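You operate a simulated robot arm through the tools that you are given. There is no shell and no other tool.

You are at the controls of a simulated two-armed robot. One attempt, no reset.

## Task
Switch the stove on, steam the cups in the pot and heat the steel kettle to 75 C.

The check looks at the end state, three seconds after you hand in, the way a careful person would. Anything else that was tipped, shoved, dropped, spilled or broken makes it a failure.

## Robot
Two 7-joint arms with fingered hands on one trunk that stands fixed in place. Base frame: the origin is at the foot of the trunk, x ahead of it, y to its left, z up. Readings come in mm, degrees, newtons and seconds.
The left shoulder is at [75, 170, 1187], the right one opposite. With the tool pointing down near the work surface each hand reaches from about 300 to 760 mm from the base axis, measured 20 degrees to its own side. Payload 4 kg a hand.
The TCP of each hand is the grasp point between the finger pads, 26 mm short of the fingertips. In the tool frame z runs along the fingers and y along their closing line. The gripper opens to 132 mm; its body begins 73 mm behind the TCP. The gripper is a hand of 4 fingers: y runs from the thumb to the fingers, the wrist lies at [0, 0, -224] in the tool frame, and closing takes about 1.5 s.
Orientation is that of the tool frame in the base frame, as a unit quaternion [w, x, y, z]. With the fingers straight down and closing along the base's y, the tool's x points along the base's -x, its y along +y and its z along -z.

## Interface
- The arms move only by the tool send_rows. It takes "left_increments", "right_increments" or both (then of equal length, played together; a hand with none holds still); each is a list of rows, each an object of numbers (a shift or turn left out is 0, a gripper value left out holds the last): "x", "y", "z": the shift along the tool's x, y, z in units of 300 mm (1.0 is 300 mm); "rx", "ry", "rz": the turn, a rotation vector about the tool's x, y, z in units of 60 degrees (1.0 is 60 degrees). In form: [{"x": .., "y": .., "z": .., "rx": .., "ry": .., "rz": ..}, ...]. A call has 1 to 20 rows; each row is the pose to reach, as a shift and turn from the pose commanded when the call began, along the tool's axes at that moment. "left_jaw" and "right_jaw" are, for a hand that has rows, the finger opening in mm, from 0 to 132, set as the call begins (left out, the last holds). A call with a number of a shift or a turn outside -1 to 1 is refused whole. Rows are played at 5 a second. More than 50 mm and 8.6 degrees between two rows, or a gripper value outside its range, and nothing of the call is played. Where a pose cannot be reached the arm comes as near as it can. A force on the tool above 40 N (or 10 N above the force at the start of the call, whichever is more), or a blocked arm, ends the call early, and 0.2 s more pass. Each finger travels about 108 mm/s and halts on what it meets, pressing with about 22 N; the grip force reading is that of the motor and also rises with nothing between the fingers. The clock runs only during rows and for 0.2 s after the last one: add rows that repeat a pose to give the fingers time. It gives the time, the measured TCP pose, the force on the tool (base axes), the opening and the grip force at its end, in the units of the frame above (readings bear some noise), with the torque about the TCP (base axes, N m) and any sound that the robot's microphone picked up.
- Cameras (640 x 400 px; columns grow to the right, rows downward): "scene" is now at [160.2, 11.4, 1356.2]; the picture's right is [0.14, -0.99, 0.00], its down [-0.63, -0.09, -0.77] and it looks along [0.76, 0.11, -0.64] (base axes); focal length 341 px, centre (320, 200). "left" rides on the left gripper at [-73, 6, -94] in its tool frame; the picture's right is [-0.08, -1.00, 0.00], its down [0.78, -0.06, -0.62] and it looks along [0.61, -0.05, 0.79] (tool axes); focal length 230 px, centre (320, 200). "right" rides on the right gripper at [73, 6, -94] in its tool frame; the picture's right is [-0.08, 1.00, 0.00], its down [-0.79, -0.06, -0.62] and it looks along [-0.61, -0.05, 0.79] (tool axes); focal length 230 px, centre (320, 200). There is no depth. A picture from a camera that has moved, and an enlarged one, comes with that camera's place and axes in the base frame and with its lens.
- snapshot(camera): a new picture of that camera. The clock stands still meanwhile.
- lift_body(by): moves the trunk up (or, below 0, down) by that many mm; the arms and the scene camera ride with it, the base frame stays. It gives what a move gives, with no picture.
- move_fingers(finger1, finger2, finger3, thumb_bend, hand): sets how far each is bent, from 0 (flat) to 1 (curled in); at 0.3 the hand is open as for a grip, at 0.7 the pads meet at the TCP. One left out holds its place. A second passes; each finger stops where it meets its share of the squeeze, and holds until it gets a number again. A gripper value or a shape takes the hand back. It gives what a move gives, with no picture; readings hold the bend of each and the force on the fingers (four entries, about 0 where the hand has none), thumb and palm.
- hand_shape(shape, hand): the hand has 4 fingers and takes this shape, open, in about a second: jaw (thumb against the fingers, like two jaws); tri (thumb and two fingers); tip (a fingertip pinch); poke (one finger out to press); point (the index stretched); flat (the hand flat); cup (the hand cupped); fist (a fist). The gripper value then closes the fingers along that shape, each until it touches; the sizes above hold for jaw. It gives what a move gives, with no picture.
- aim_head(pan, tilt): turns the head with the scene camera to pan (to the left, within 80 degrees either way) and tilt (down, from -29 to 69), counted from straight ahead of the robot (the tilt from the chest, where the trunk bows). It gives what a move gives.
- inspect(camera, box): a new picture of the part [left, top, right, bottom] of that camera's present view, enlarged. The clock stands still meanwhile.
- hand_in(): hands the job in; it is judged then, once.

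Nothing tells you positions but the pictures and the camera data. Unless the task says otherwise, let go and move clear before handing in.

The tools are called after "Request:" as name(argument=value, ...) on one line, values as JSON. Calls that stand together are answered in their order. send_rows: Moves the arms, as the interface text tells. Its arguments: {"type":"object","properties":{"left_increments":{"type":"array"},"left_jaw":{"type":"number"},"right_increments":{"type":"array"},"right_jaw":{"type":"number"}},"required":[]} The other tools are called the same way: lift_body (by) moves the trunk up or down; hand_shape (shape, hand) gives the hand a shape; move_fingers (finger1, finger2, finger3, thumb_bend, hand) moves the fingers one by one; aim_head (pan, tilt) turns the head that bears the scene camera; snapshot (camera) takes a picture; inspect (camera, box) takes an enlarged picture of a part of a camera's view; hand_in () hands the job in.

At the start:

```text
time: 0.0
left_position: [492.6, 349.0, 1109.6]
left_ee_rot: [0.0, 0.0, 1.0, -0.001]
left_wrist_force: [-0.1, 0.4, -0.6]
left_moment: [0.0, -0.01, -0.04]
left_gripper_width: 131.8
left_grip_force: 0.0
left_shape: jaw
left_bend: [0.3, 0.3, 0.3, 0.3]
left_finger forces: [0.0, 0.0, 0.1, 0.1, 0.1, 0.1]
right_position: [450.8, -92.3, 1136.6]
right_ee_rot: [0.0, -0.001, 1.0, 0.0]
right_wrist_force: [-0.4, -0.1, 0.0]
right_moment: [-0.01, 0.0, 0.0]
right_gripper_width: 132.2
right_grip_force: 0.0
right_shape: jaw
right_bend: [0.3, 0.3, 0.3, 0.3]
right_finger forces: [0.0, 0.1, 0.0, 0.1, 0.1, 0.0]
trunk travel left (down, up): [-200.0, 151.0]
head pan, tilt (commanded): [8.1, 39.7]
```

scene: 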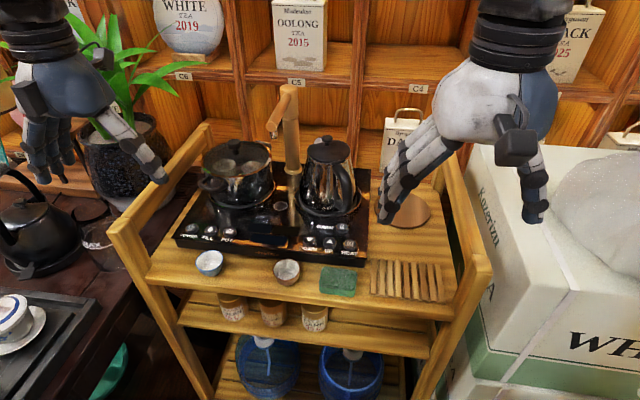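
right: 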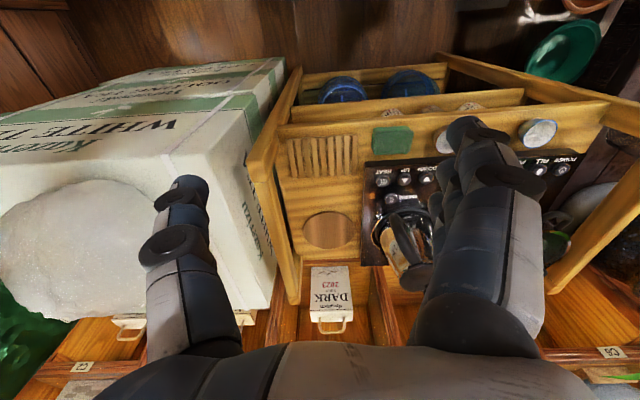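
left: 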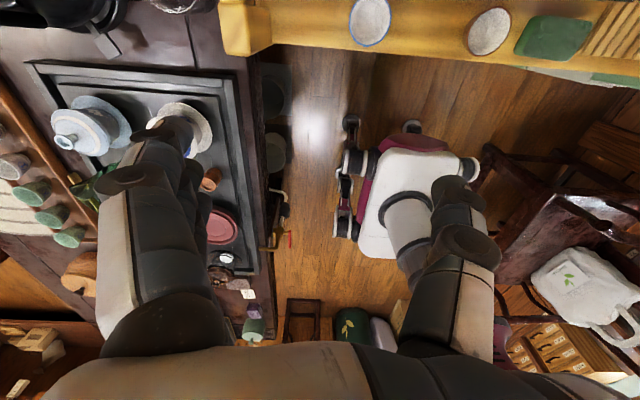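

I see a small tea cart with a twin-plate electric stove: a pot on the left and a steel kettle on the right, with a row of buttons in front and two cups on the cart. I'll look closer at the control panel first.

Request:
inspect(camera="scene", box=[160, 190, 400, 340])

Request:
inspect(camera="scene", box=[170, 200, 290, 275])

Request:
inspect(camera="scene", box=[260, 200, 380, 275])

Request:
inspect(camera="scene", box=[180, 80, 390, 211])

Request:
inspect(camera="right", box=[350, 100, 590, 250])

```text
2.67 times, centred on (280, 265) of scene
camera zoom: at [160.2, 11.4, 1356.2], right [0.14, -0.99, 0.0], down [-0.63, -0.09, -0.77], along [0.76, 0.11, -0.64], focal length 910 px, centre (427, 27)
```

zoom: 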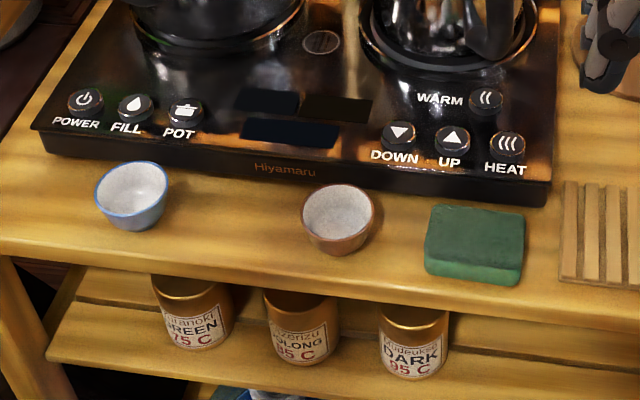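

```text
5.33 times, centred on (230, 238) of scene
camera zoom: at [160.2, 11.4, 1356.2], right [0.14, -0.99, 0.0], down [-0.63, -0.09, -0.77], along [0.76, 0.11, -0.64], focal length 1820 px, centre (800, 0)
```

zoom: 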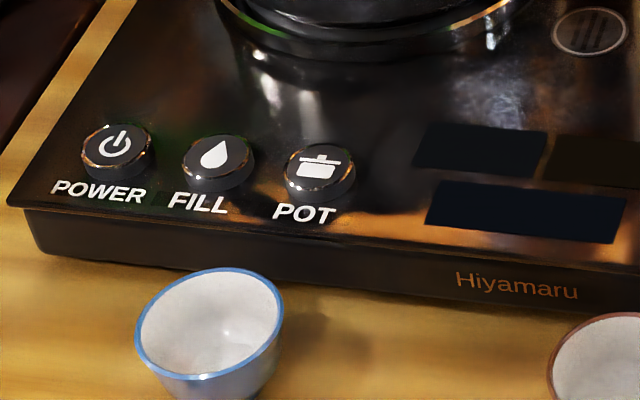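

```text
5.33 times, centred on (320, 238) of scene
camera zoom: at [160.2, 11.4, 1356.2], right [0.14, -0.99, 0.0], down [-0.63, -0.09, -0.77], along [0.76, 0.11, -0.64], focal length 1820 px, centre (320, 0)
```

zoom: 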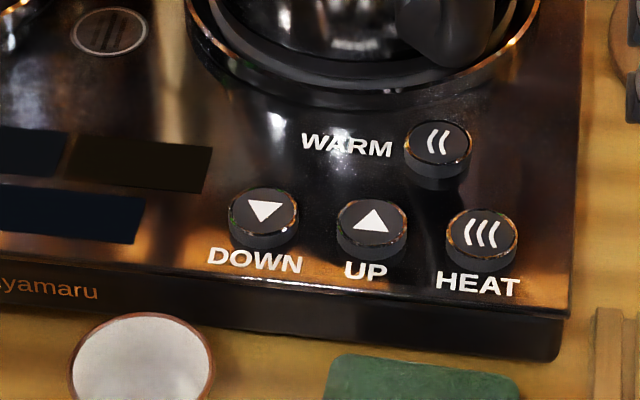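

```text
3.05 times, centred on (285, 146) of scene
camera zoom: at [160.2, 11.4, 1356.2], right [0.14, -0.99, 0.0], down [-0.63, -0.09, -0.77], along [0.76, 0.11, -0.64], focal length 1040 px, centre (427, 366)
```

zoom: 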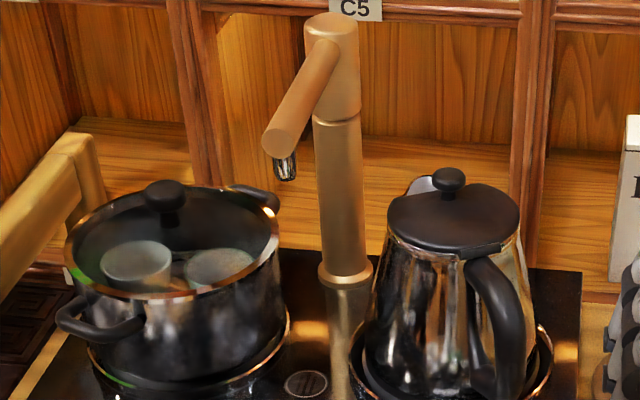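

```text
2.67 times, centred on (470, 175) of right
camera zoom: at [378.4, -86.0, 1228.5], right [0.08, 1.0, 0.0], down [0.79, -0.06, 0.62], along [0.61, -0.05, -0.79], focal length 614 px, centre (-80, 267)
```

zoom: 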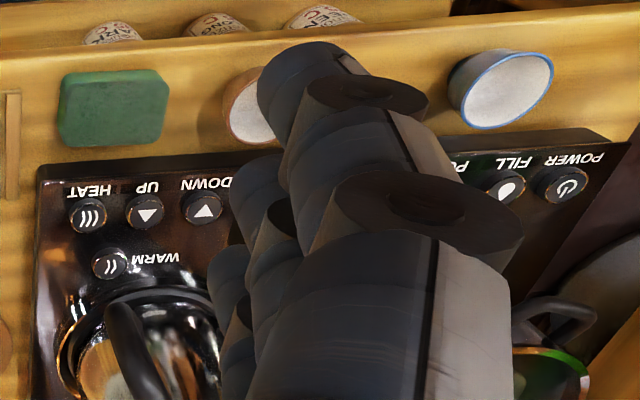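

The cups are already in the covered pot, and the stove is dark (power off). Triangulating puts POWER at about (630, 350, 850) and HEAT at about (636, 19, 850). I'll put both hands into the poke shape and see where the poking finger ends up.

Request:
hand_shape(shape="poke", hand="left")

Request:
hand_shape(shape="poke", hand="right")

Request:
snapshot(camera="scene")

Request:
snapshot(camera="right")

Request:
snapshot(camera="left")

```text
time: 0.9
left_position: [493.1, 348.6, 1109.1]
left_ee_rot: [0.0, 0.0, 1.0, 0.001]
left_wrist_force: [-0.2, -0.7, 0.2]
left_moment: [-0.04, -0.01, -0.01]
left_gripper_width: 0.1
left_grip_force: 0.0
left_shape: poke
left_bend: [1.0, 1.0, 1.0, 0.46]
left_finger forces: [0.0, 0.1, 0.0, 0.1, 0.0, 0.1]
right_position: [450.5, -93.2, 1135.6]
right_ee_rot: [0.0, -0.001, 1.0, -0.001]
right_wrist_force: [-0.3, 0.0, 0.4]
right_moment: [-0.02, 0.0, 0.01]
right_gripper_width: 131.9
right_grip_force: 0.1
right_shape: jaw
right_bend: [0.3, 0.3, 0.3, 0.3]
right_finger forces: [0.1, 0.0, 0.0, 0.1, 0.0, 0.0]
trunk travel left (down, up): [-200.0, 151.0]
head pan, tilt (commanded): [8.1, 39.7]
```

```text
time: 1.8
left_position: [492.9, 349.1, 1108.1]
left_ee_rot: [0.0, 0.001, 1.0, 0.0]
left_wrist_force: [-0.4, 0.4, -0.1]
left_moment: [-0.02, 0.0, 0.01]
left_gripper_width: 0.0
left_grip_force: 0.1
left_shape: poke
left_bend: [1.0, 1.0, 1.0, 0.46]
left_finger forces: [0.0, 0.0, 0.0, 0.0, 0.0, 0.0]
right_position: [449.8, -92.7, 1136.2]
right_ee_rot: [0.0, 0.0, 1.0, 0.0]
right_wrist_force: [-0.2, 0.0, 0.0]
right_moment: [0.02, 0.0, 0.02]
right_gripper_width: 0.2
right_grip_force: 0.0
right_shape: poke
right_bend: [1.0, 1.0, 1.0, 0.46]
right_finger forces: [0.0, 0.1, 0.0, 0.1, 0.0, 0.1]
trunk travel left (down, up): [-200.0, 151.0]
head pan, tilt (commanded): [8.1, 39.7]
```

```text
taken
camera scene: at [160.2, 11.4, 1356.2], right [0.14, -0.99, 0.0], down [-0.63, -0.09, -0.77], along [0.76, 0.11, -0.64], focal length 341 px, centre (320, 200)
```

scene: 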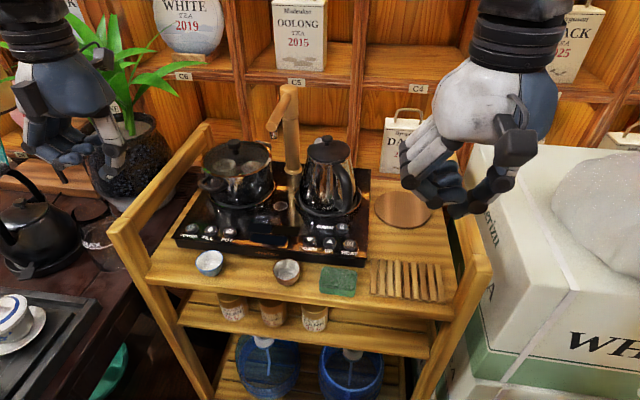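

```text
taken
camera right: at [378.4, -86.0, 1228.5], right [0.08, 1.0, 0.0], down [0.79, -0.06, 0.62], along [0.61, -0.05, -0.79], focal length 230 px, centre (320, 200)
```

right: 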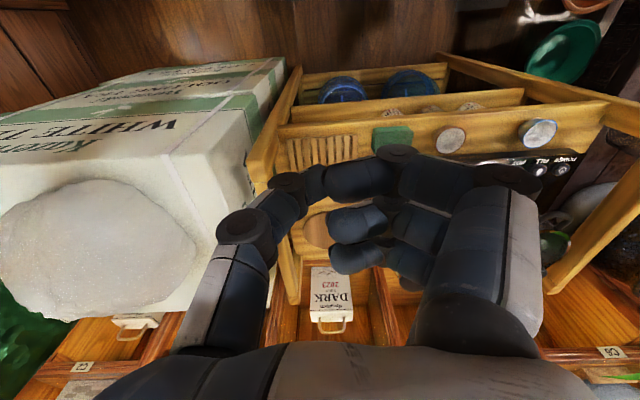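

```text
taken
camera left: at [565.7, 355.6, 1204.6], right [0.08, -1.0, 0.0], down [-0.78, -0.06, 0.62], along [-0.61, -0.05, -0.79], focal length 230 px, centre (320, 200)
```

left: 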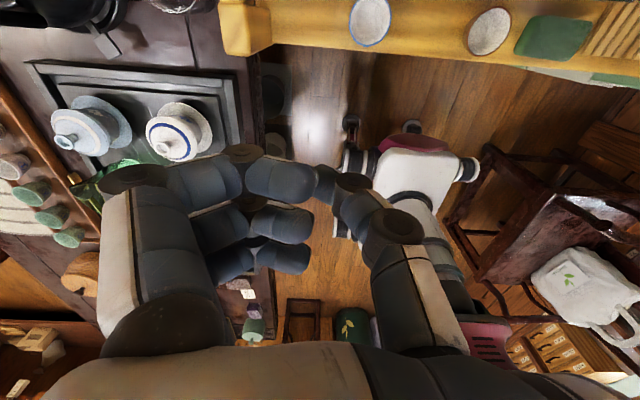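

In the poke shape all the fingers look curled. I'll try "point" on the right hand and compare.

Request:
hand_shape(shape="point", hand="right")

Request:
inspect(camera="scene", box=[360, 0, 600, 240])

Request:
snapshot(camera="right")

Request:
inspect(camera="scene", box=[0, 0, 200, 220])

```text
time: 2.7
left_position: [492.0, 349.2, 1109.3]
left_ee_rot: [0.0, 0.0, 1.0, 0.0]
left_wrist_force: [-0.1, -0.5, 1.2]
left_moment: [0.01, 0.02, -0.01]
left_gripper_width: 0.0
left_grip_force: 0.1
left_shape: poke
left_bend: [1.0, 1.0, 1.0, 0.46]
left_finger forces: [0.1, 0.0, 0.1, 0.0, 0.0, 0.0]
right_position: [449.4, -92.8, 1135.4]
right_ee_rot: [0.0, -0.001, 1.0, 0.0]
right_wrist_force: [0.2, 0.0, -0.2]
right_moment: [-0.04, 0.0, -0.01]
right_gripper_width: 126.2
right_grip_force: 0.0
right_shape: point
right_bend: [0.28, 1.0, 1.0, 0.54]
right_finger forces: [0.1, 0.0, 0.0, 0.0, 0.1, 0.0]
trunk travel left (down, up): [-200.0, 151.0]
head pan, tilt (commanded): [8.1, 39.7]
```

```text
1.67 times, centred on (480, 120) of scene
camera zoom: at [160.2, 11.4, 1356.2], right [0.14, -0.99, 0.0], down [-0.63, -0.09, -0.77], along [0.76, 0.11, -0.64], focal length 569 px, centre (53, 333)
```

zoom: 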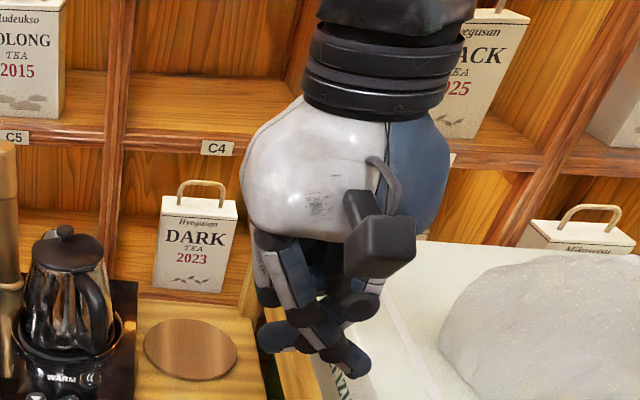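

```text
taken
camera right: at [378.4, -86.0, 1228.5], right [0.08, 1.0, 0.0], down [0.79, -0.06, 0.62], along [0.61, -0.05, -0.79], focal length 230 px, centre (320, 200)
```

right: 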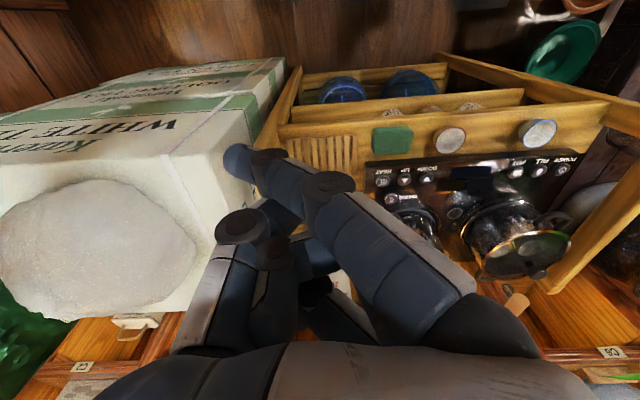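

```text
1.82 times, centred on (100, 110) of scene
camera zoom: at [160.2, 11.4, 1356.2], right [0.14, -0.99, 0.0], down [-0.63, -0.09, -0.77], along [0.76, 0.11, -0.64], focal length 621 px, centre (720, 364)
```

zoom: 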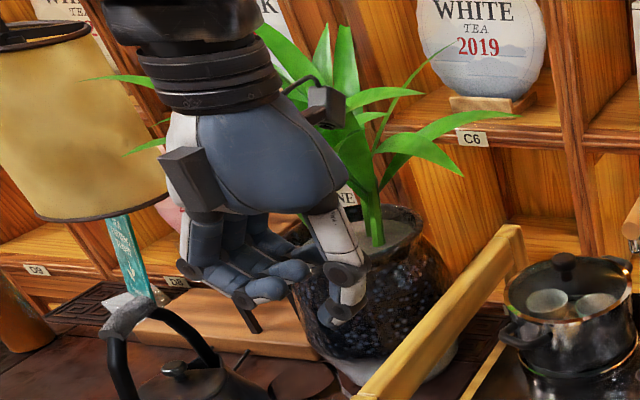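

The pointing finger leans across the palm. I'll set the fingers one by one: index straight, the others and the thumb curled.

Request:
move_fingers(hand="right", finger1=0.2, finger2=1.0, finger3=1.0, thumb_bend=1.0)

Request:
inspect(camera="scene", box=[360, 0, 600, 240])

Request:
snapshot(camera="right")

```text
time: 3.7
left_position: [492.4, 349.5, 1109.4]
left_ee_rot: [0.0, 0.001, 1.0, 0.001]
left_wrist_force: [0.2, -0.2, -0.3]
left_moment: [0.0, 0.02, 0.05]
left_gripper_width: 0.2
left_grip_force: 0.0
left_shape: poke
left_bend: [1.0, 1.0, 1.0, 0.46]
left_finger forces: [0.1, 0.0, 0.1, 0.0, 0.1, 0.0]
right_position: [451.0, -93.1, 1135.1]
right_ee_rot: [0.0, 0.0, 1.0, 0.0]
right_wrist_force: [-1.1, -0.5, 0.7]
right_moment: [-0.02, 0.0, -0.01]
right_gripper_width: 57.3
right_grip_force: 0.1
right_shape: fingers
right_bend: [0.2, 1.0, 1.0, 0.93]
right_finger forces: [0.1, 0.0, 0.0, 0.1, 0.1, 0.0]
trunk travel left (down, up): [-200.0, 151.0]
head pan, tilt (commanded): [8.1, 39.7]
```

```text
1.67 times, centred on (480, 120) of scene
camera zoom: at [160.2, 11.4, 1356.2], right [0.14, -0.99, 0.0], down [-0.63, -0.09, -0.77], along [0.76, 0.11, -0.64], focal length 569 px, centre (53, 333)
```

zoom: 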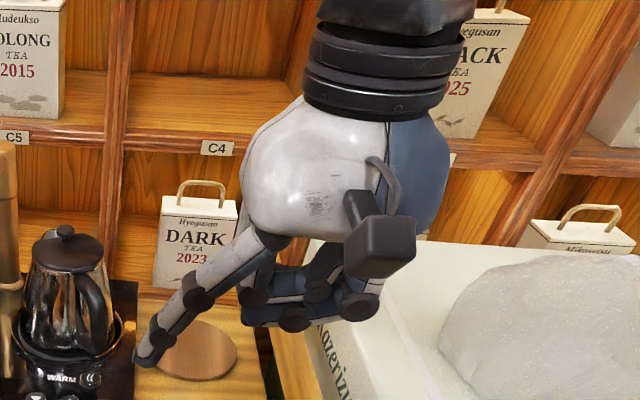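

```text
taken
camera right: at [378.4, -86.0, 1228.5], right [0.08, 1.0, 0.0], down [0.79, -0.06, 0.62], along [0.61, -0.05, -0.79], focal length 230 px, centre (320, 200)
```

right: 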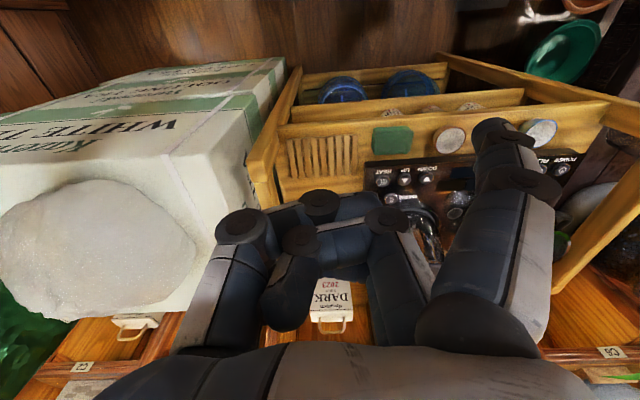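

The index is now straight but leans outward; its tip is at about tool (27, 86, 14). I'll bend it in a little, and on the left hand stretch the finger nearest the robot.

Request:
move_fingers(hand="right", finger1=0.38, finger2=1.0, finger3=1.0, thumb_bend=1.0)

Request:
move_fingers(hand="left", finger1=1.0, finger2=1.0, finger3=0.38, thumb_bend=1.0)

Request:
inspect(camera="scene", box=[360, 0, 600, 240])

Request:
snapshot(camera="right")

Request:
inspect(camera="scene", box=[0, 0, 200, 220])

Request:
snapshot(camera="left")

```text
time: 4.7
left_position: [493.1, 349.2, 1110.7]
left_ee_rot: [0.0, 0.0, 1.0, 0.0]
left_wrist_force: [-0.3, 0.3, 0.3]
left_moment: [0.01, 0.02, -0.01]
left_gripper_width: 0.1
left_grip_force: 0.1
left_shape: poke
left_bend: [1.0, 1.0, 1.0, 0.46]
left_finger forces: [0.0, 0.0, 0.0, 0.1, 0.0, 0.0]
right_position: [451.8, -93.3, 1135.8]
right_ee_rot: [0.0, 0.0, 1.0, 0.0]
right_wrist_force: [-0.2, 0.1, 0.6]
right_moment: [-0.02, -0.02, 0.0]
right_gripper_width: 42.5
right_grip_force: 0.2
right_shape: fingers
right_bend: [0.38, 1.0, 1.0, 0.93]
right_finger forces: [0.0, 0.0, 0.1, 0.1, 0.1, 0.0]
trunk travel left (down, up): [-200.0, 151.0]
head pan, tilt (commanded): [8.1, 39.7]
```

```text
time: 5.7
left_position: [491.4, 349.2, 1108.9]
left_ee_rot: [0.001, 0.0, 1.0, 0.0]
left_wrist_force: [0.0, 0.0, 0.2]
left_moment: [0.0, 0.0, 0.0]
left_gripper_width: 33.9
left_grip_force: 0.1
left_shape: fingers
left_bend: [1.0, 1.0, 0.38, 0.86]
left_finger forces: [0.0, 0.0, 0.1, 0.1, 0.1, 0.0]
right_position: [450.1, -92.6, 1135.3]
right_ee_rot: [0.0, 0.001, 1.0, -0.001]
right_wrist_force: [-0.1, -0.6, -0.5]
right_moment: [-0.05, 0.01, -0.01]
right_gripper_width: 42.8
right_grip_force: 0.3
right_shape: fingers
right_bend: [0.38, 1.0, 1.0, 0.93]
right_finger forces: [0.0, 0.1, 0.0, 0.0, 0.0, 0.0]
trunk travel left (down, up): [-200.0, 151.0]
head pan, tilt (commanded): [8.1, 39.7]
```

```text
1.67 times, centred on (480, 120) of scene
camera zoom: at [160.2, 11.4, 1356.2], right [0.14, -0.99, 0.0], down [-0.63, -0.09, -0.77], along [0.76, 0.11, -0.64], focal length 569 px, centre (53, 333)
```

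zoom: 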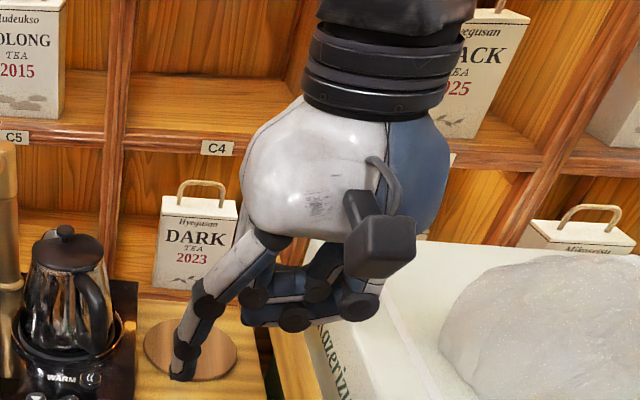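

```text
taken
camera right: at [378.4, -86.0, 1228.5], right [0.08, 1.0, 0.0], down [0.79, -0.06, 0.62], along [0.61, -0.05, -0.79], focal length 230 px, centre (320, 200)
```

right: 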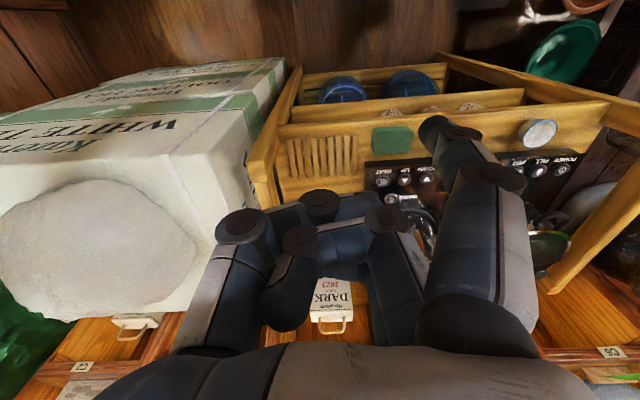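

```text
1.82 times, centred on (100, 110) of scene
camera zoom: at [160.2, 11.4, 1356.2], right [0.14, -0.99, 0.0], down [-0.63, -0.09, -0.77], along [0.76, 0.11, -0.64], focal length 621 px, centre (720, 364)
```

zoom: 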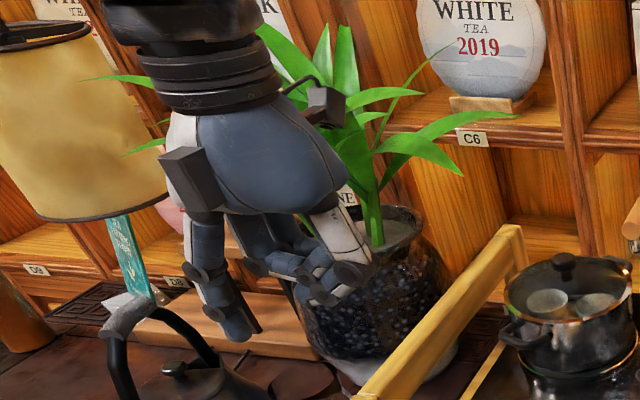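

```text
taken
camera left: at [565.7, 355.6, 1204.6], right [0.08, -1.0, 0.0], down [-0.78, -0.06, 0.62], along [-0.61, -0.05, -0.79], focal length 230 px, centre (320, 200)
```

left: 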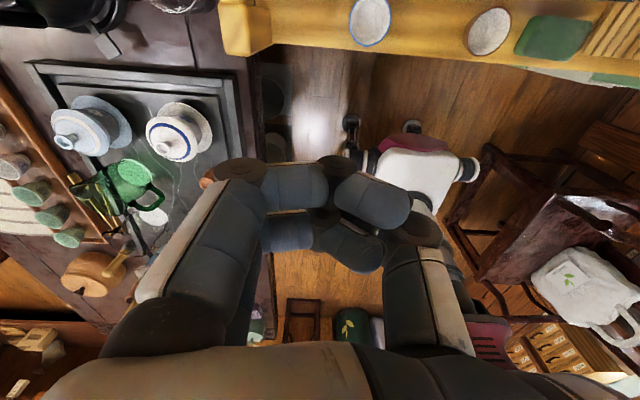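

Both pointing fingertips are placed now: right at about tool (29, 61, 22), left at about (27, 51, 23). The panel buttons lie on a row at x≈635, with POWER y≈353, FILL 311, POT 270, DOWN 101, UP 59 and HEAT 18. I'll bring the left hand above POWER, tilted 45° forward to clear the pot.

Request:
send_rows(left_increments=[{"x": -0.06, "y": -0.04, "z": 0.04, "ry": -0.1}, {"x": -0.12, "y": -0.08, "z": 0.08, "ry": -0.2}, {"x": -0.18, "y": -0.12, "z": 0.13, "ry": -0.3}, {"x": -0.24, "y": -0.157, "z": 0.18, "ry": -0.4}, {"x": -0.3, "y": -0.157, "z": 0.23, "ry": -0.5}, {"x": -0.36, "y": -0.157, "z": 0.28, "ry": -0.6}, {"x": -0.42, "y": -0.157, "z": 0.33, "ry": -0.7}, {"x": -0.483, "y": -0.157, "z": 0.38, "ry": -0.75}, {"x": -0.483, "y": -0.157, "z": 0.38, "ry": -0.75}])

Request:
snapshot(camera="scene")

Request:
snapshot(camera="left")

```text
time: 7.7
left_position: [638.3, 300.5, 994.1]
left_ee_rot: [0.384, 0.002, 0.923, -0.001]
left_wrist_force: [-0.1, -0.4, -0.2]
left_moment: [0.01, 0.03, 0.04]
left_gripper_width: 33.3
left_grip_force: 0.1
left_shape: fingers
left_bend: [1.0, 1.0, 0.38, 0.87]
left_finger forces: [0.0, 0.1, 0.0, 0.1, 0.0, 0.0]
right_position: [450.0, -93.4, 1135.3]
right_ee_rot: [0.0, 0.0, 1.0, 0.0]
right_wrist_force: [0.4, 0.8, -0.1]
right_moment: [-0.02, 0.02, 0.0]
right_gripper_width: 42.6
right_grip_force: 0.1
right_shape: fingers
right_bend: [0.38, 1.0, 1.0, 0.93]
right_finger forces: [0.1, 0.1, 0.0, 0.0, 0.1, 0.0]
trunk travel left (down, up): [-200.0, 151.0]
head pan, tilt (commanded): [8.1, 39.7]
```

```text
taken
camera scene: at [159.7, 11.3, 1356.4], right [0.14, -0.99, 0.0], down [-0.63, -0.09, -0.77], along [0.76, 0.11, -0.64], focal length 341 px, centre (320, 200)
```

scene: 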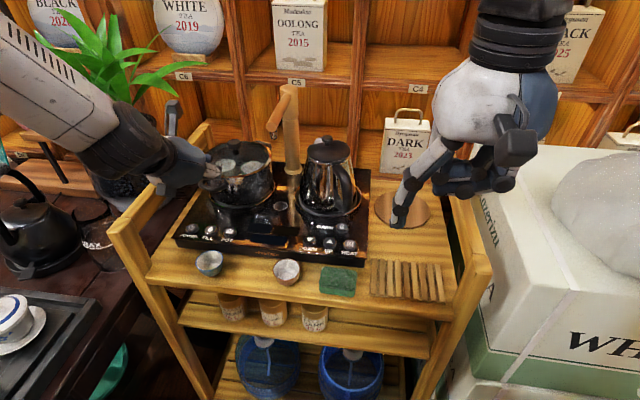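

```text
taken
camera left: at [623.8, 306.8, 1114.0], right [0.05, -1.0, 0.05], down [-0.99, -0.06, -0.12], along [0.12, -0.05, -0.99], focal length 230 px, centre (320, 200)
```

left: 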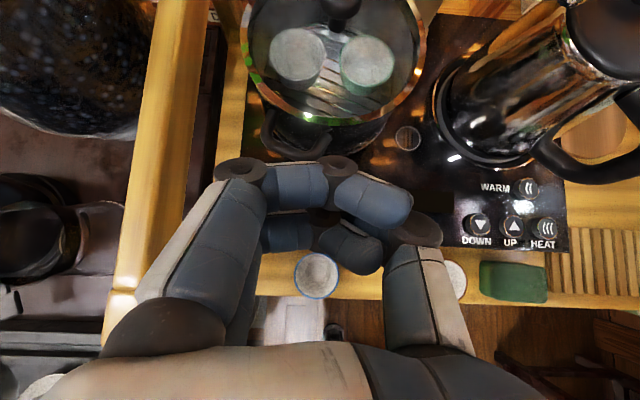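

The left camera confirms HEAT at about (637, 19, 850), so my button plane of z≈850 holds. I'll zoom in on the left fingertip's alignment with POWER.

Request:
inspect(camera="scene", box=[130, 90, 290, 260])

Request:
inspect(camera="left", box=[100, 100, 420, 300])

```text
2.35 times, centred on (210, 175) of scene
camera zoom: at [159.7, 11.3, 1356.4], right [0.14, -0.99, 0.0], down [-0.63, -0.09, -0.77], along [0.76, 0.11, -0.64], focal length 803 px, centre (579, 259)
```

zoom: 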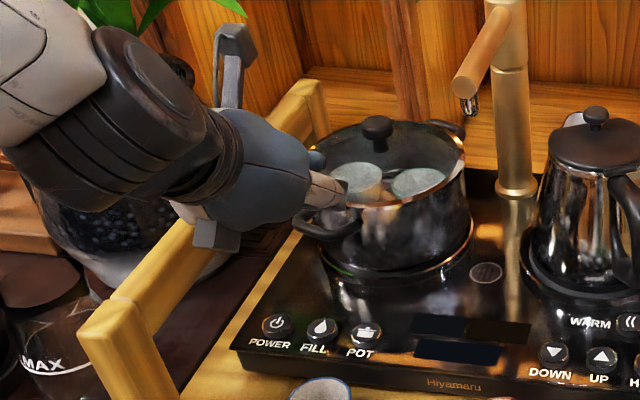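

```text
2.00 times, centred on (260, 200) of left
camera zoom: at [623.8, 306.8, 1114.0], right [0.05, -1.0, 0.05], down [-0.99, -0.06, -0.12], along [0.12, -0.05, -0.99], focal length 460 px, centre (440, 200)
```

zoom: 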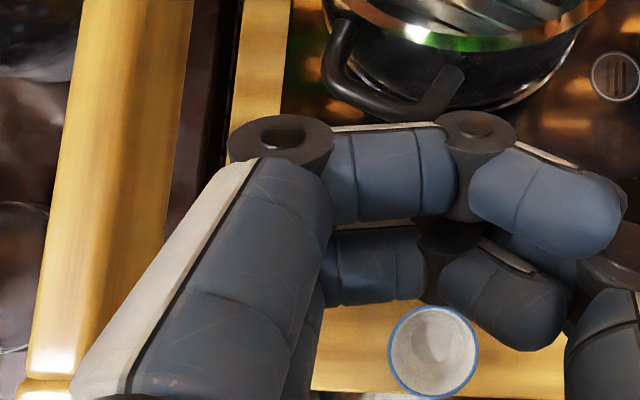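

The palm hides the left fingertip from the head camera. I'll check whether the right hand's camera can see it.

Request:
snapshot(camera="right")

Request:
inspect(camera="right", box=[440, 80, 640, 280])

```text
taken
camera right: at [377.9, -86.1, 1228.8], right [0.08, 1.0, 0.0], down [0.78, -0.06, 0.62], along [0.61, -0.05, -0.79], focal length 230 px, centre (320, 200)
```

right: 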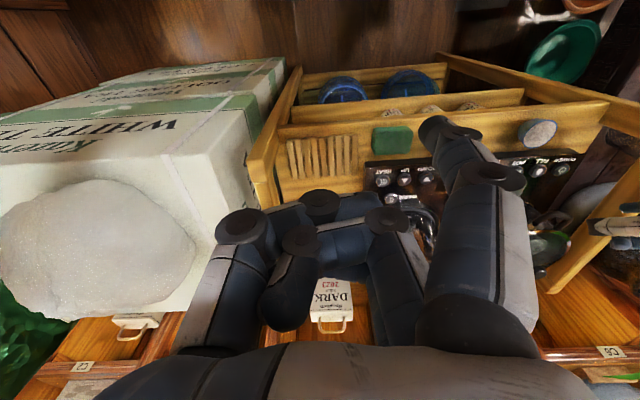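

```text
2.00 times, centred on (540, 180) of right
camera zoom: at [377.9, -86.1, 1228.8], right [0.08, 1.0, 0.0], down [0.78, -0.06, 0.62], along [0.61, -0.05, -0.79], focal length 460 px, centre (-120, 240)
```

zoom: 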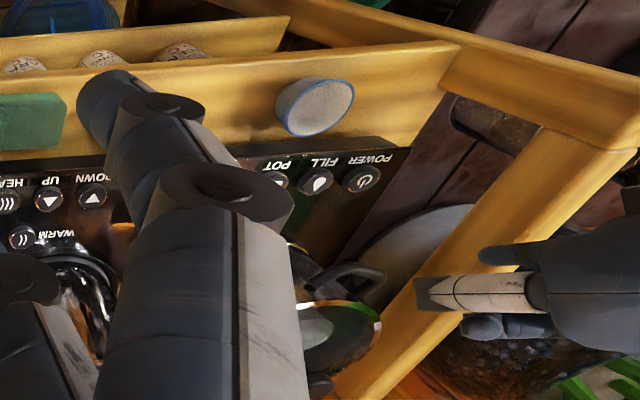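

The right camera ray to the left fingertip agrees with my estimate of about (635, 351, 960), straight above POWER. I'll go down to about 14 mm above the button and check.

Request:
send_rows(left_increments=[{"x": 0.045, "y": 0.005, "z": 0.045}, {"x": 0.09, "y": 0.005, "z": 0.09}, {"x": 0.135, "y": 0.005, "z": 0.135}, {"x": 0.18, "y": 0.005, "z": 0.18}, {"x": 0.22, "y": 0.005, "z": 0.22}, {"x": 0.22, "y": 0.005, "z": 0.22}])

Request:
inspect(camera="right", box=[440, 80, 640, 280])

Request:
inspect(camera="scene", box=[130, 120, 290, 280])

Request:
snapshot(camera="left")

```text
time: 9.1
left_position: [638.4, 302.6, 900.8]
left_ee_rot: [0.383, 0.001, 0.924, -0.001]
left_wrist_force: [-0.3, -0.1, 0.6]
left_moment: [-0.03, -0.02, 0.0]
left_gripper_width: 33.5
left_grip_force: 0.1
left_shape: fingers
left_bend: [1.0, 1.0, 0.38, 0.87]
left_finger forces: [0.0, 0.0, 0.0, 0.0, 0.1, 0.0]
right_position: [450.5, -93.6, 1136.3]
right_ee_rot: [0.0, -0.001, 1.0, 0.0]
right_wrist_force: [0.6, 0.4, -0.1]
right_moment: [-0.05, 0.0, 0.01]
right_gripper_width: 42.6
right_grip_force: 0.1
right_shape: fingers
right_bend: [0.38, 1.0, 1.0, 0.93]
right_finger forces: [0.0, 0.0, 0.0, 0.0, 0.1, 0.0]
trunk travel left (down, up): [-200.0, 151.0]
head pan, tilt (commanded): [8.1, 39.7]
```

```text
2.00 times, centred on (540, 180) of right
camera zoom: at [378.2, -86.1, 1228.6], right [0.08, 1.0, 0.0], down [0.79, -0.06, 0.62], along [0.61, -0.05, -0.79], focal length 460 px, centre (-120, 240)
```

zoom: 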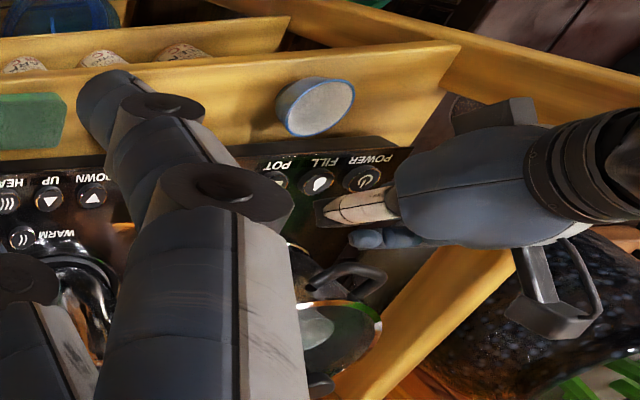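

```text
2.50 times, centred on (210, 200) of scene
camera zoom: at [160.0, 11.3, 1356.3], right [0.14, -0.99, 0.0], down [-0.63, -0.09, -0.77], along [0.76, 0.11, -0.64], focal length 853 px, centre (595, 200)
```

zoom: 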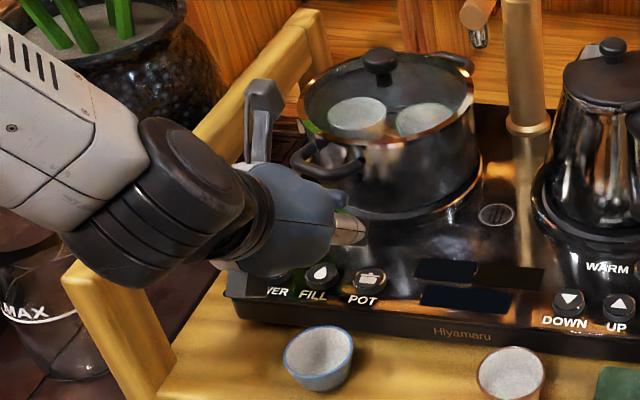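

```text
taken
camera left: at [624.4, 309.1, 1020.3], right [0.05, -1.0, 0.05], down [-0.99, -0.06, -0.12], along [0.12, -0.05, -0.99], focal length 230 px, centre (320, 200)
```

left: 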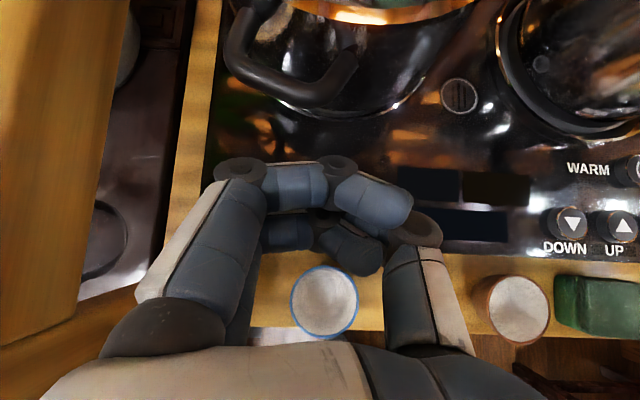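

I'll zoom closer around POWER in the right camera to find the fingertip.

Request:
inspect(camera="right", box=[560, 140, 640, 190])

Request:
inspect(camera="left", box=[180, 140, 340, 260])

```text
8.00 times, centred on (600, 165) of right
camera zoom: at [378.2, -86.1, 1228.6], right [0.08, 1.0, 0.0], down [0.79, -0.06, 0.62], along [0.61, -0.05, -0.79], focal length 1841 px, centre (-1920, 480)
```

zoom: 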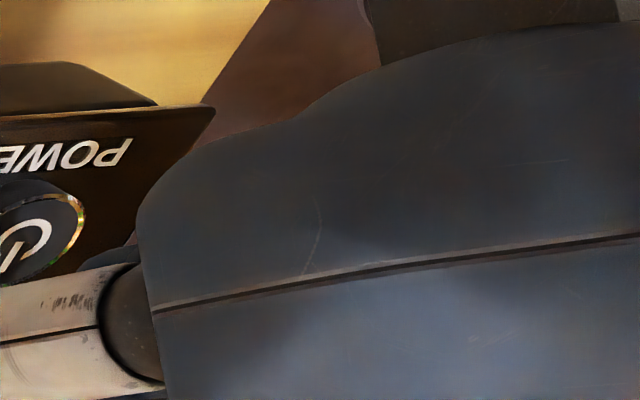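

```text
3.33 times, centred on (260, 200) of left
camera zoom: at [624.4, 309.1, 1020.3], right [0.05, -1.0, 0.05], down [-0.99, -0.06, -0.12], along [0.12, -0.05, -0.99], focal length 767 px, centre (520, 200)
```

zoom: 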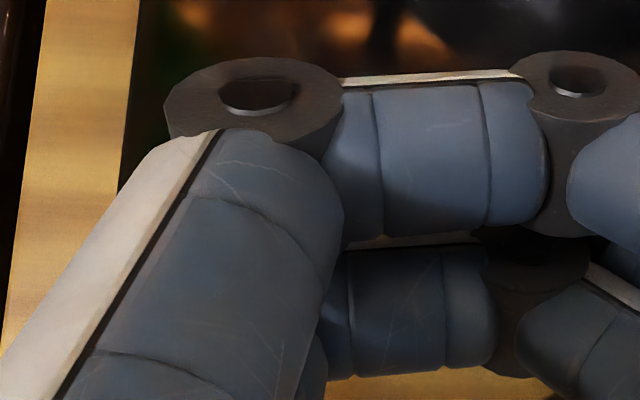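

The fingertip shows just behind the thumb, about 15 mm above POWER's centre. I'll lower slowly and watch the force and any sound.

Request:
send_rows(left_increments=[{"x": 0.0141, "z": 0.0141}, {"x": 0.0236, "z": 0.0236}, {"x": 0.0283, "z": 0.0283}, {"x": 0.033, "z": 0.033}, {"x": 0.0377, "z": 0.0377}, {"x": 0.0424, "z": 0.0424}])

Request:
inspect(camera="scene", box=[170, 180, 390, 300])

```text
time: 10.5
left_position: [638.4, 303.0, 884.7]
left_ee_rot: [0.384, 0.001, 0.923, 0.001]
left_wrist_force: [1.2, -1.5, 8.4]
left_moment: [0.46, -0.06, -0.05]
left_gripper_width: 33.1
left_grip_force: 3.7
left_shape: fingers
left_bend: [1.0, 1.0, 0.38, 0.87]
left_finger forces: [0.0, 0.0, 7.9, 0.0, 0.0, 0.0]
right_position: [450.9, -93.2, 1137.5]
right_ee_rot: [0.0, -0.001, 1.0, 0.0]
right_wrist_force: [0.2, 0.6, -0.2]
right_moment: [0.0, 0.01, 0.01]
right_gripper_width: 42.6
right_grip_force: 0.1
right_shape: fingers
right_bend: [0.38, 1.0, 1.0, 0.93]
right_finger forces: [0.0, 0.0, 0.0, 0.0, 0.1, 0.1]
trunk travel left (down, up): [-200.0, 151.0]
head pan, tilt (commanded): [8.1, 39.7]
heard: click
```

```text
2.91 times, centred on (280, 240) of scene
camera zoom: at [159.4, 10.8, 1356.5], right [0.14, -0.99, 0.0], down [-0.63, -0.09, -0.77], along [0.76, 0.11, -0.64], focal length 993 px, centre (436, 84)
```

zoom: 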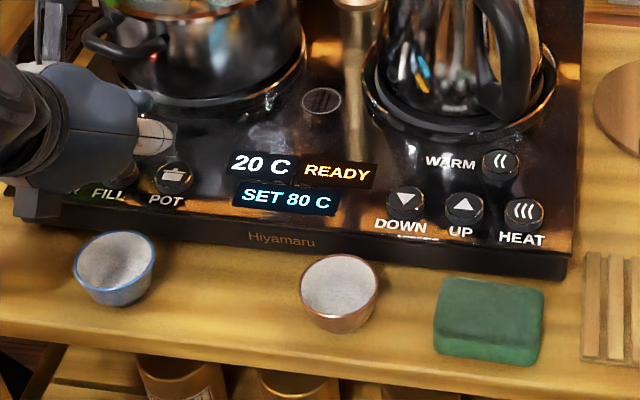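

There was a click and the display now shows 20 C, READY, SET 80 C, so the stove is on. Next I'll lift off and shift to POT at y≈270.

Request:
send_rows(left_increments=[{"x": -0.03, "z": -0.03}, {"x": -0.06, "z": -0.06}, {"x": -0.06, "y": -0.09, "z": -0.06}, {"x": -0.06, "y": -0.18, "z": -0.06}, {"x": -0.06, "y": -0.276, "z": -0.06}, {"x": -0.06, "y": -0.276, "z": -0.06}])

Request:
inspect(camera="scene", box=[170, 150, 390, 290])

Request:
inspect(camera="right", box=[480, 120, 640, 220])

Request:
snapshot(camera="left")

```text
time: 11.9
left_position: [637.1, 220.6, 910.0]
left_ee_rot: [0.383, 0.0, 0.924, 0.0]
left_wrist_force: [0.3, -0.1, -0.3]
left_moment: [-0.02, -0.01, 0.02]
left_gripper_width: 33.3
left_grip_force: 0.1
left_shape: fingers
left_bend: [1.0, 1.0, 0.38, 0.87]
left_finger forces: [0.0, 0.1, 0.0, 0.0, 0.1, 0.0]
right_position: [449.9, -92.8, 1135.7]
right_ee_rot: [0.0, 0.0, 1.0, 0.0]
right_wrist_force: [-0.1, -0.3, 0.7]
right_moment: [0.0, -0.01, -0.03]
right_gripper_width: 42.4
right_grip_force: 0.1
right_shape: fingers
right_bend: [0.38, 1.0, 1.0, 0.93]
right_finger forces: [0.1, 0.1, 0.0, 0.0, 0.0, 0.0]
trunk travel left (down, up): [-200.0, 151.0]
head pan, tilt (commanded): [8.1, 39.7]
```

```text
2.86 times, centred on (280, 220) of scene
camera zoom: at [160.0, 11.8, 1356.3], right [0.14, -0.99, 0.0], down [-0.63, -0.09, -0.77], along [0.76, 0.11, -0.64], focal length 975 px, centre (434, 143)
```

zoom: 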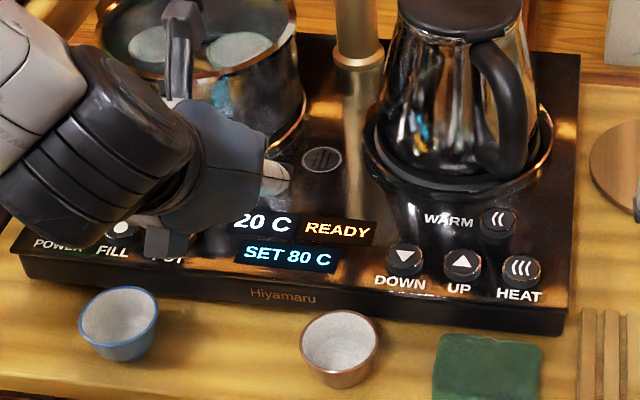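

```text
4.00 times, centred on (560, 170) of right
camera zoom: at [378.2, -85.7, 1228.6], right [0.08, 1.0, 0.0], down [0.79, -0.06, 0.62], along [0.61, -0.05, -0.79], focal length 920 px, centre (-640, 320)
```

zoom: 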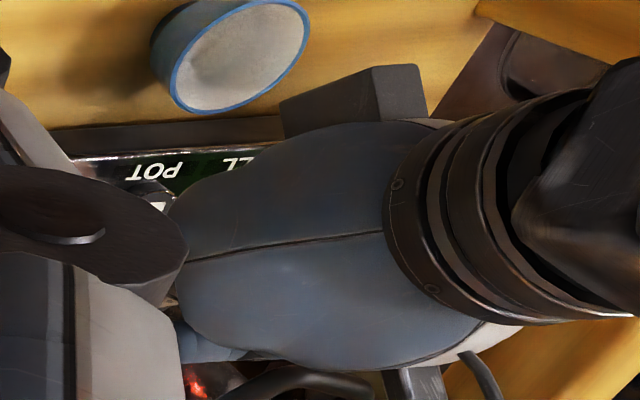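

```text
taken
camera left: at [623.5, 227.4, 1030.2], right [0.05, -1.0, 0.05], down [-0.99, -0.06, -0.12], along [0.12, -0.05, -0.99], focal length 230 px, centre (320, 200)
```

left: 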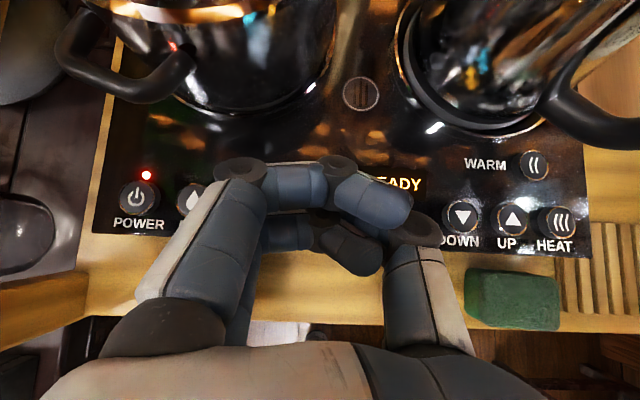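

POWER's red lamp is lit, and the left finger is above POT. I'll press it the same way.

Request:
send_rows(left_increments=[{"x": 0.024, "y": 0.006, "z": 0.024}, {"x": 0.047, "y": 0.006, "z": 0.047}, {"x": 0.0519, "y": 0.006, "z": 0.0519}, {"x": 0.0566, "y": 0.006, "z": 0.0566}, {"x": 0.0613, "y": 0.006, "z": 0.0613}])

Request:
inspect(camera="scene", box=[170, 150, 390, 290])

```text
time: 13.1
left_position: [639.7, 223.5, 884.4]
left_ee_rot: [0.383, 0.001, 0.924, 0.0]
left_wrist_force: [0.4, -0.5, 4.5]
left_moment: [0.16, -0.01, 0.01]
left_gripper_width: 33.3
left_grip_force: 1.6
left_shape: fingers
left_bend: [1.0, 1.0, 0.38, 0.87]
left_finger forces: [0.0, 0.1, 3.2, 0.0, 0.0, 0.0]
right_position: [450.7, -92.3, 1135.7]
right_ee_rot: [0.0, 0.0, 1.0, 0.0]
right_wrist_force: [-0.6, 0.4, -0.6]
right_moment: [0.02, -0.02, -0.01]
right_gripper_width: 42.7
right_grip_force: 0.2
right_shape: fingers
right_bend: [0.38, 1.0, 1.0, 0.93]
right_finger forces: [0.0, 0.1, 0.0, 0.0, 0.1, 0.1]
trunk travel left (down, up): [-200.0, 151.0]
head pan, tilt (commanded): [8.1, 39.7]
heard: click
```

```text
2.86 times, centred on (280, 220) of scene
camera zoom: at [159.9, 11.3, 1356.4], right [0.14, -0.99, 0.0], down [-0.63, -0.09, -0.77], along [0.76, 0.11, -0.64], focal length 975 px, centre (434, 143)
```

zoom: 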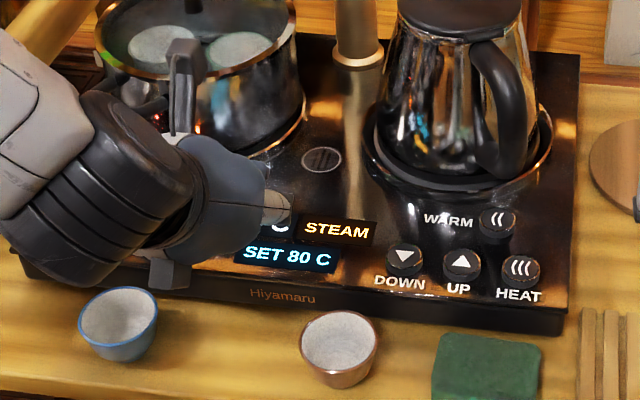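

STEAM shows for the pot. I'll pull the left hand up and back out of the way.

Request:
send_rows(left_increments=[{"x": -0.094, "z": -0.094}, {"x": -0.189, "z": -0.189}, {"x": -0.283, "z": -0.283}, {"x": -0.23, "y": 0.05, "z": -0.371}, {"x": -0.177, "y": 0.1, "z": -0.46}, {"x": -0.124, "y": 0.15, "z": -0.548}, {"x": -0.071, "y": 0.2, "z": -0.636}])

Request:
snapshot(camera="scene")

Request:
inspect(camera="scene", box=[170, 80, 390, 280])

```text
time: 14.7
left_position: [516.3, 284.1, 1033.8]
left_ee_rot: [0.383, -0.001, 0.924, 0.001]
left_wrist_force: [0.5, -0.4, -0.2]
left_moment: [-0.05, 0.04, 0.01]
left_gripper_width: 33.2
left_grip_force: 0.0
left_shape: fingers
left_bend: [1.0, 1.0, 0.38, 0.87]
left_finger forces: [0.0, 0.1, 0.0, 0.1, 0.1, 0.1]
right_position: [449.7, -92.7, 1136.8]
right_ee_rot: [-0.001, 0.001, 1.0, 0.0]
right_wrist_force: [-1.1, 0.1, 0.4]
right_moment: [0.0, -0.01, 0.04]
right_gripper_width: 42.6
right_grip_force: 0.0
right_shape: fingers
right_bend: [0.38, 1.0, 1.0, 0.93]
right_finger forces: [0.0, 0.1, 0.1, 0.0, 0.0, 0.1]
trunk travel left (down, up): [-200.0, 151.0]
head pan, tilt (commanded): [8.1, 39.7]
```

```text
taken
camera scene: at [159.3, 11.6, 1356.5], right [0.14, -0.99, 0.0], down [-0.63, -0.09, -0.77], along [0.76, 0.11, -0.64], focal length 341 px, centre (320, 200)
```

scene: 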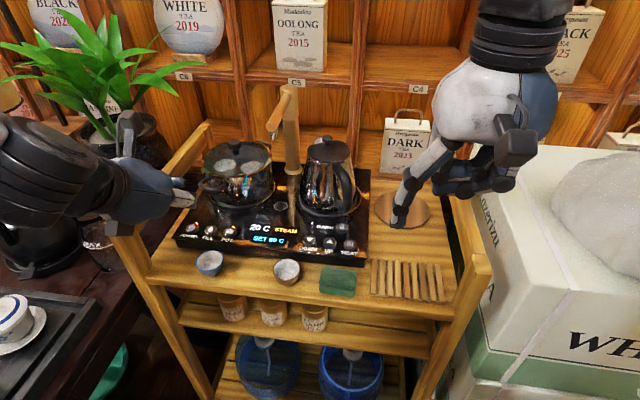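

```text
2.00 times, centred on (280, 180) of scene
camera zoom: at [159.3, 11.6, 1356.5], right [0.14, -0.99, 0.0], down [-0.63, -0.09, -0.77], along [0.76, 0.11, -0.64], focal length 683 px, centre (400, 240)
```

zoom: 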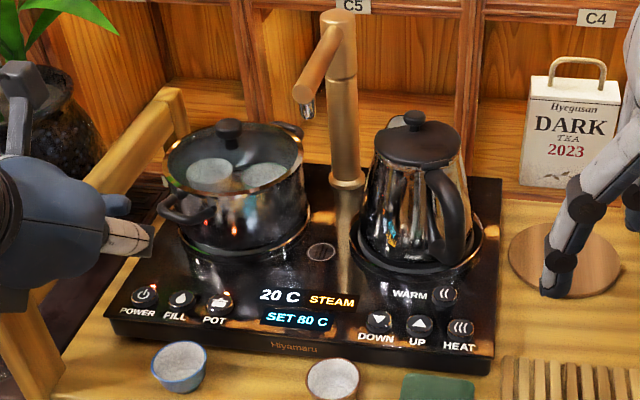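

Now I'll swing the right hand over DOWN at (635, 101), tilted 35° forward.

Request:
send_rows(right_increments=[{"x": -0.065, "y": 0.044, "z": 0.06, "ry": -0.06}, {"x": -0.13, "y": 0.089, "z": 0.12, "ry": -0.12}, {"x": -0.196, "y": 0.133, "z": 0.18, "ry": -0.18}, {"x": -0.261, "y": 0.177, "z": 0.24, "ry": -0.24}, {"x": -0.326, "y": 0.222, "z": 0.3, "ry": -0.3}, {"x": -0.391, "y": 0.266, "z": 0.37, "ry": -0.36}, {"x": -0.456, "y": 0.31, "z": 0.44, "ry": -0.42}, {"x": -0.522, "y": 0.354, "z": 0.51, "ry": -0.48}, {"x": -0.587, "y": 0.399, "z": 0.58, "ry": -0.54}, {"x": -0.652, "y": 0.443, "z": 0.65, "ry": -0.583}, {"x": -0.652, "y": 0.443, "z": 0.65, "ry": -0.583}])

Request:
snapshot(camera="scene")

Request:
snapshot(camera="right")

Request:
snapshot(camera="left")

```text
time: 17.3
left_position: [517.6, 284.7, 1033.1]
left_ee_rot: [0.383, 0.0, 0.924, 0.0]
left_wrist_force: [0.5, 0.2, 1.0]
left_moment: [-0.01, 0.02, 0.0]
left_gripper_width: 33.3
left_grip_force: 0.1
left_shape: fingers
left_bend: [1.0, 1.0, 0.38, 0.87]
left_finger forces: [0.0, 0.1, 0.0, 0.0, 0.1, 0.1]
right_position: [685.8, 2.6, 976.5]
right_ee_rot: [0.297, 0.046, 0.954, 0.019]
right_wrist_force: [-0.3, -1.2, -0.1]
right_moment: [0.01, -0.01, -0.02]
right_gripper_width: 42.8
right_grip_force: 0.1
right_shape: fingers
right_bend: [0.38, 1.0, 1.0, 0.93]
right_finger forces: [0.0, 0.0, 0.0, 0.0, 0.0, 0.0]
right hand out of reach, approached as far as the arm can: row 10, 11
trunk travel left (down, up): [-200.0, 151.0]
head pan, tilt (commanded): [8.1, 39.7]
stopped in row 11 (right hand): the arm was blocked; the commanded pose is now the measured one
```

```text
taken
camera scene: at [160.8, 11.4, 1356.1], right [0.14, -0.99, 0.0], down [-0.63, -0.09, -0.77], along [0.76, 0.11, -0.64], focal length 341 px, centre (320, 200)
```

scene: 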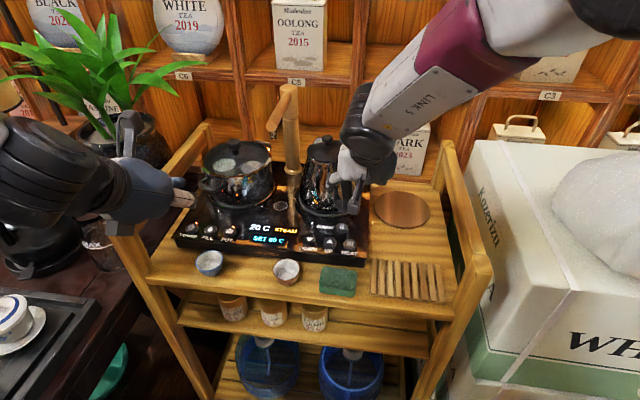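

```text
taken
camera right: at [574.2, 15.9, 1011.4], right [0.14, 0.98, 0.11], down [0.29, -0.14, 0.95], along [0.95, -0.1, -0.3], focal length 230 px, centre (320, 200)
```

right: 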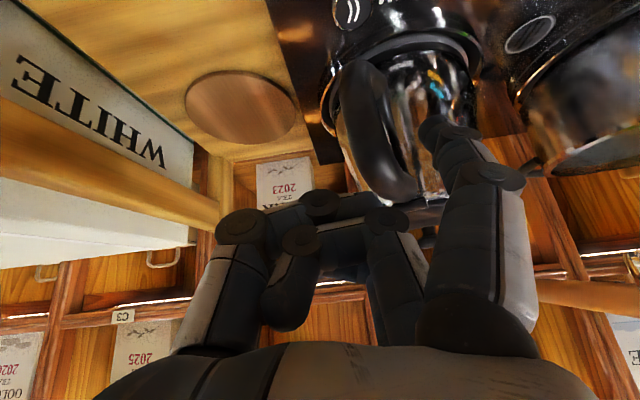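

```text
taken
camera left: at [503.9, 290.1, 1152.6], right [0.05, -1.0, 0.06], down [-0.99, -0.06, -0.12], along [0.12, -0.05, -0.99], focal length 230 px, centre (320, 200)
```

left: 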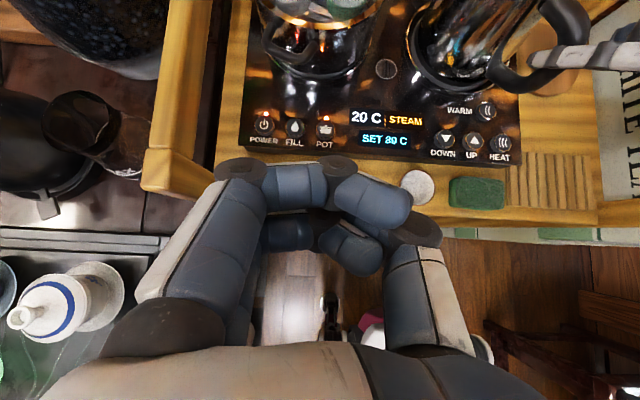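

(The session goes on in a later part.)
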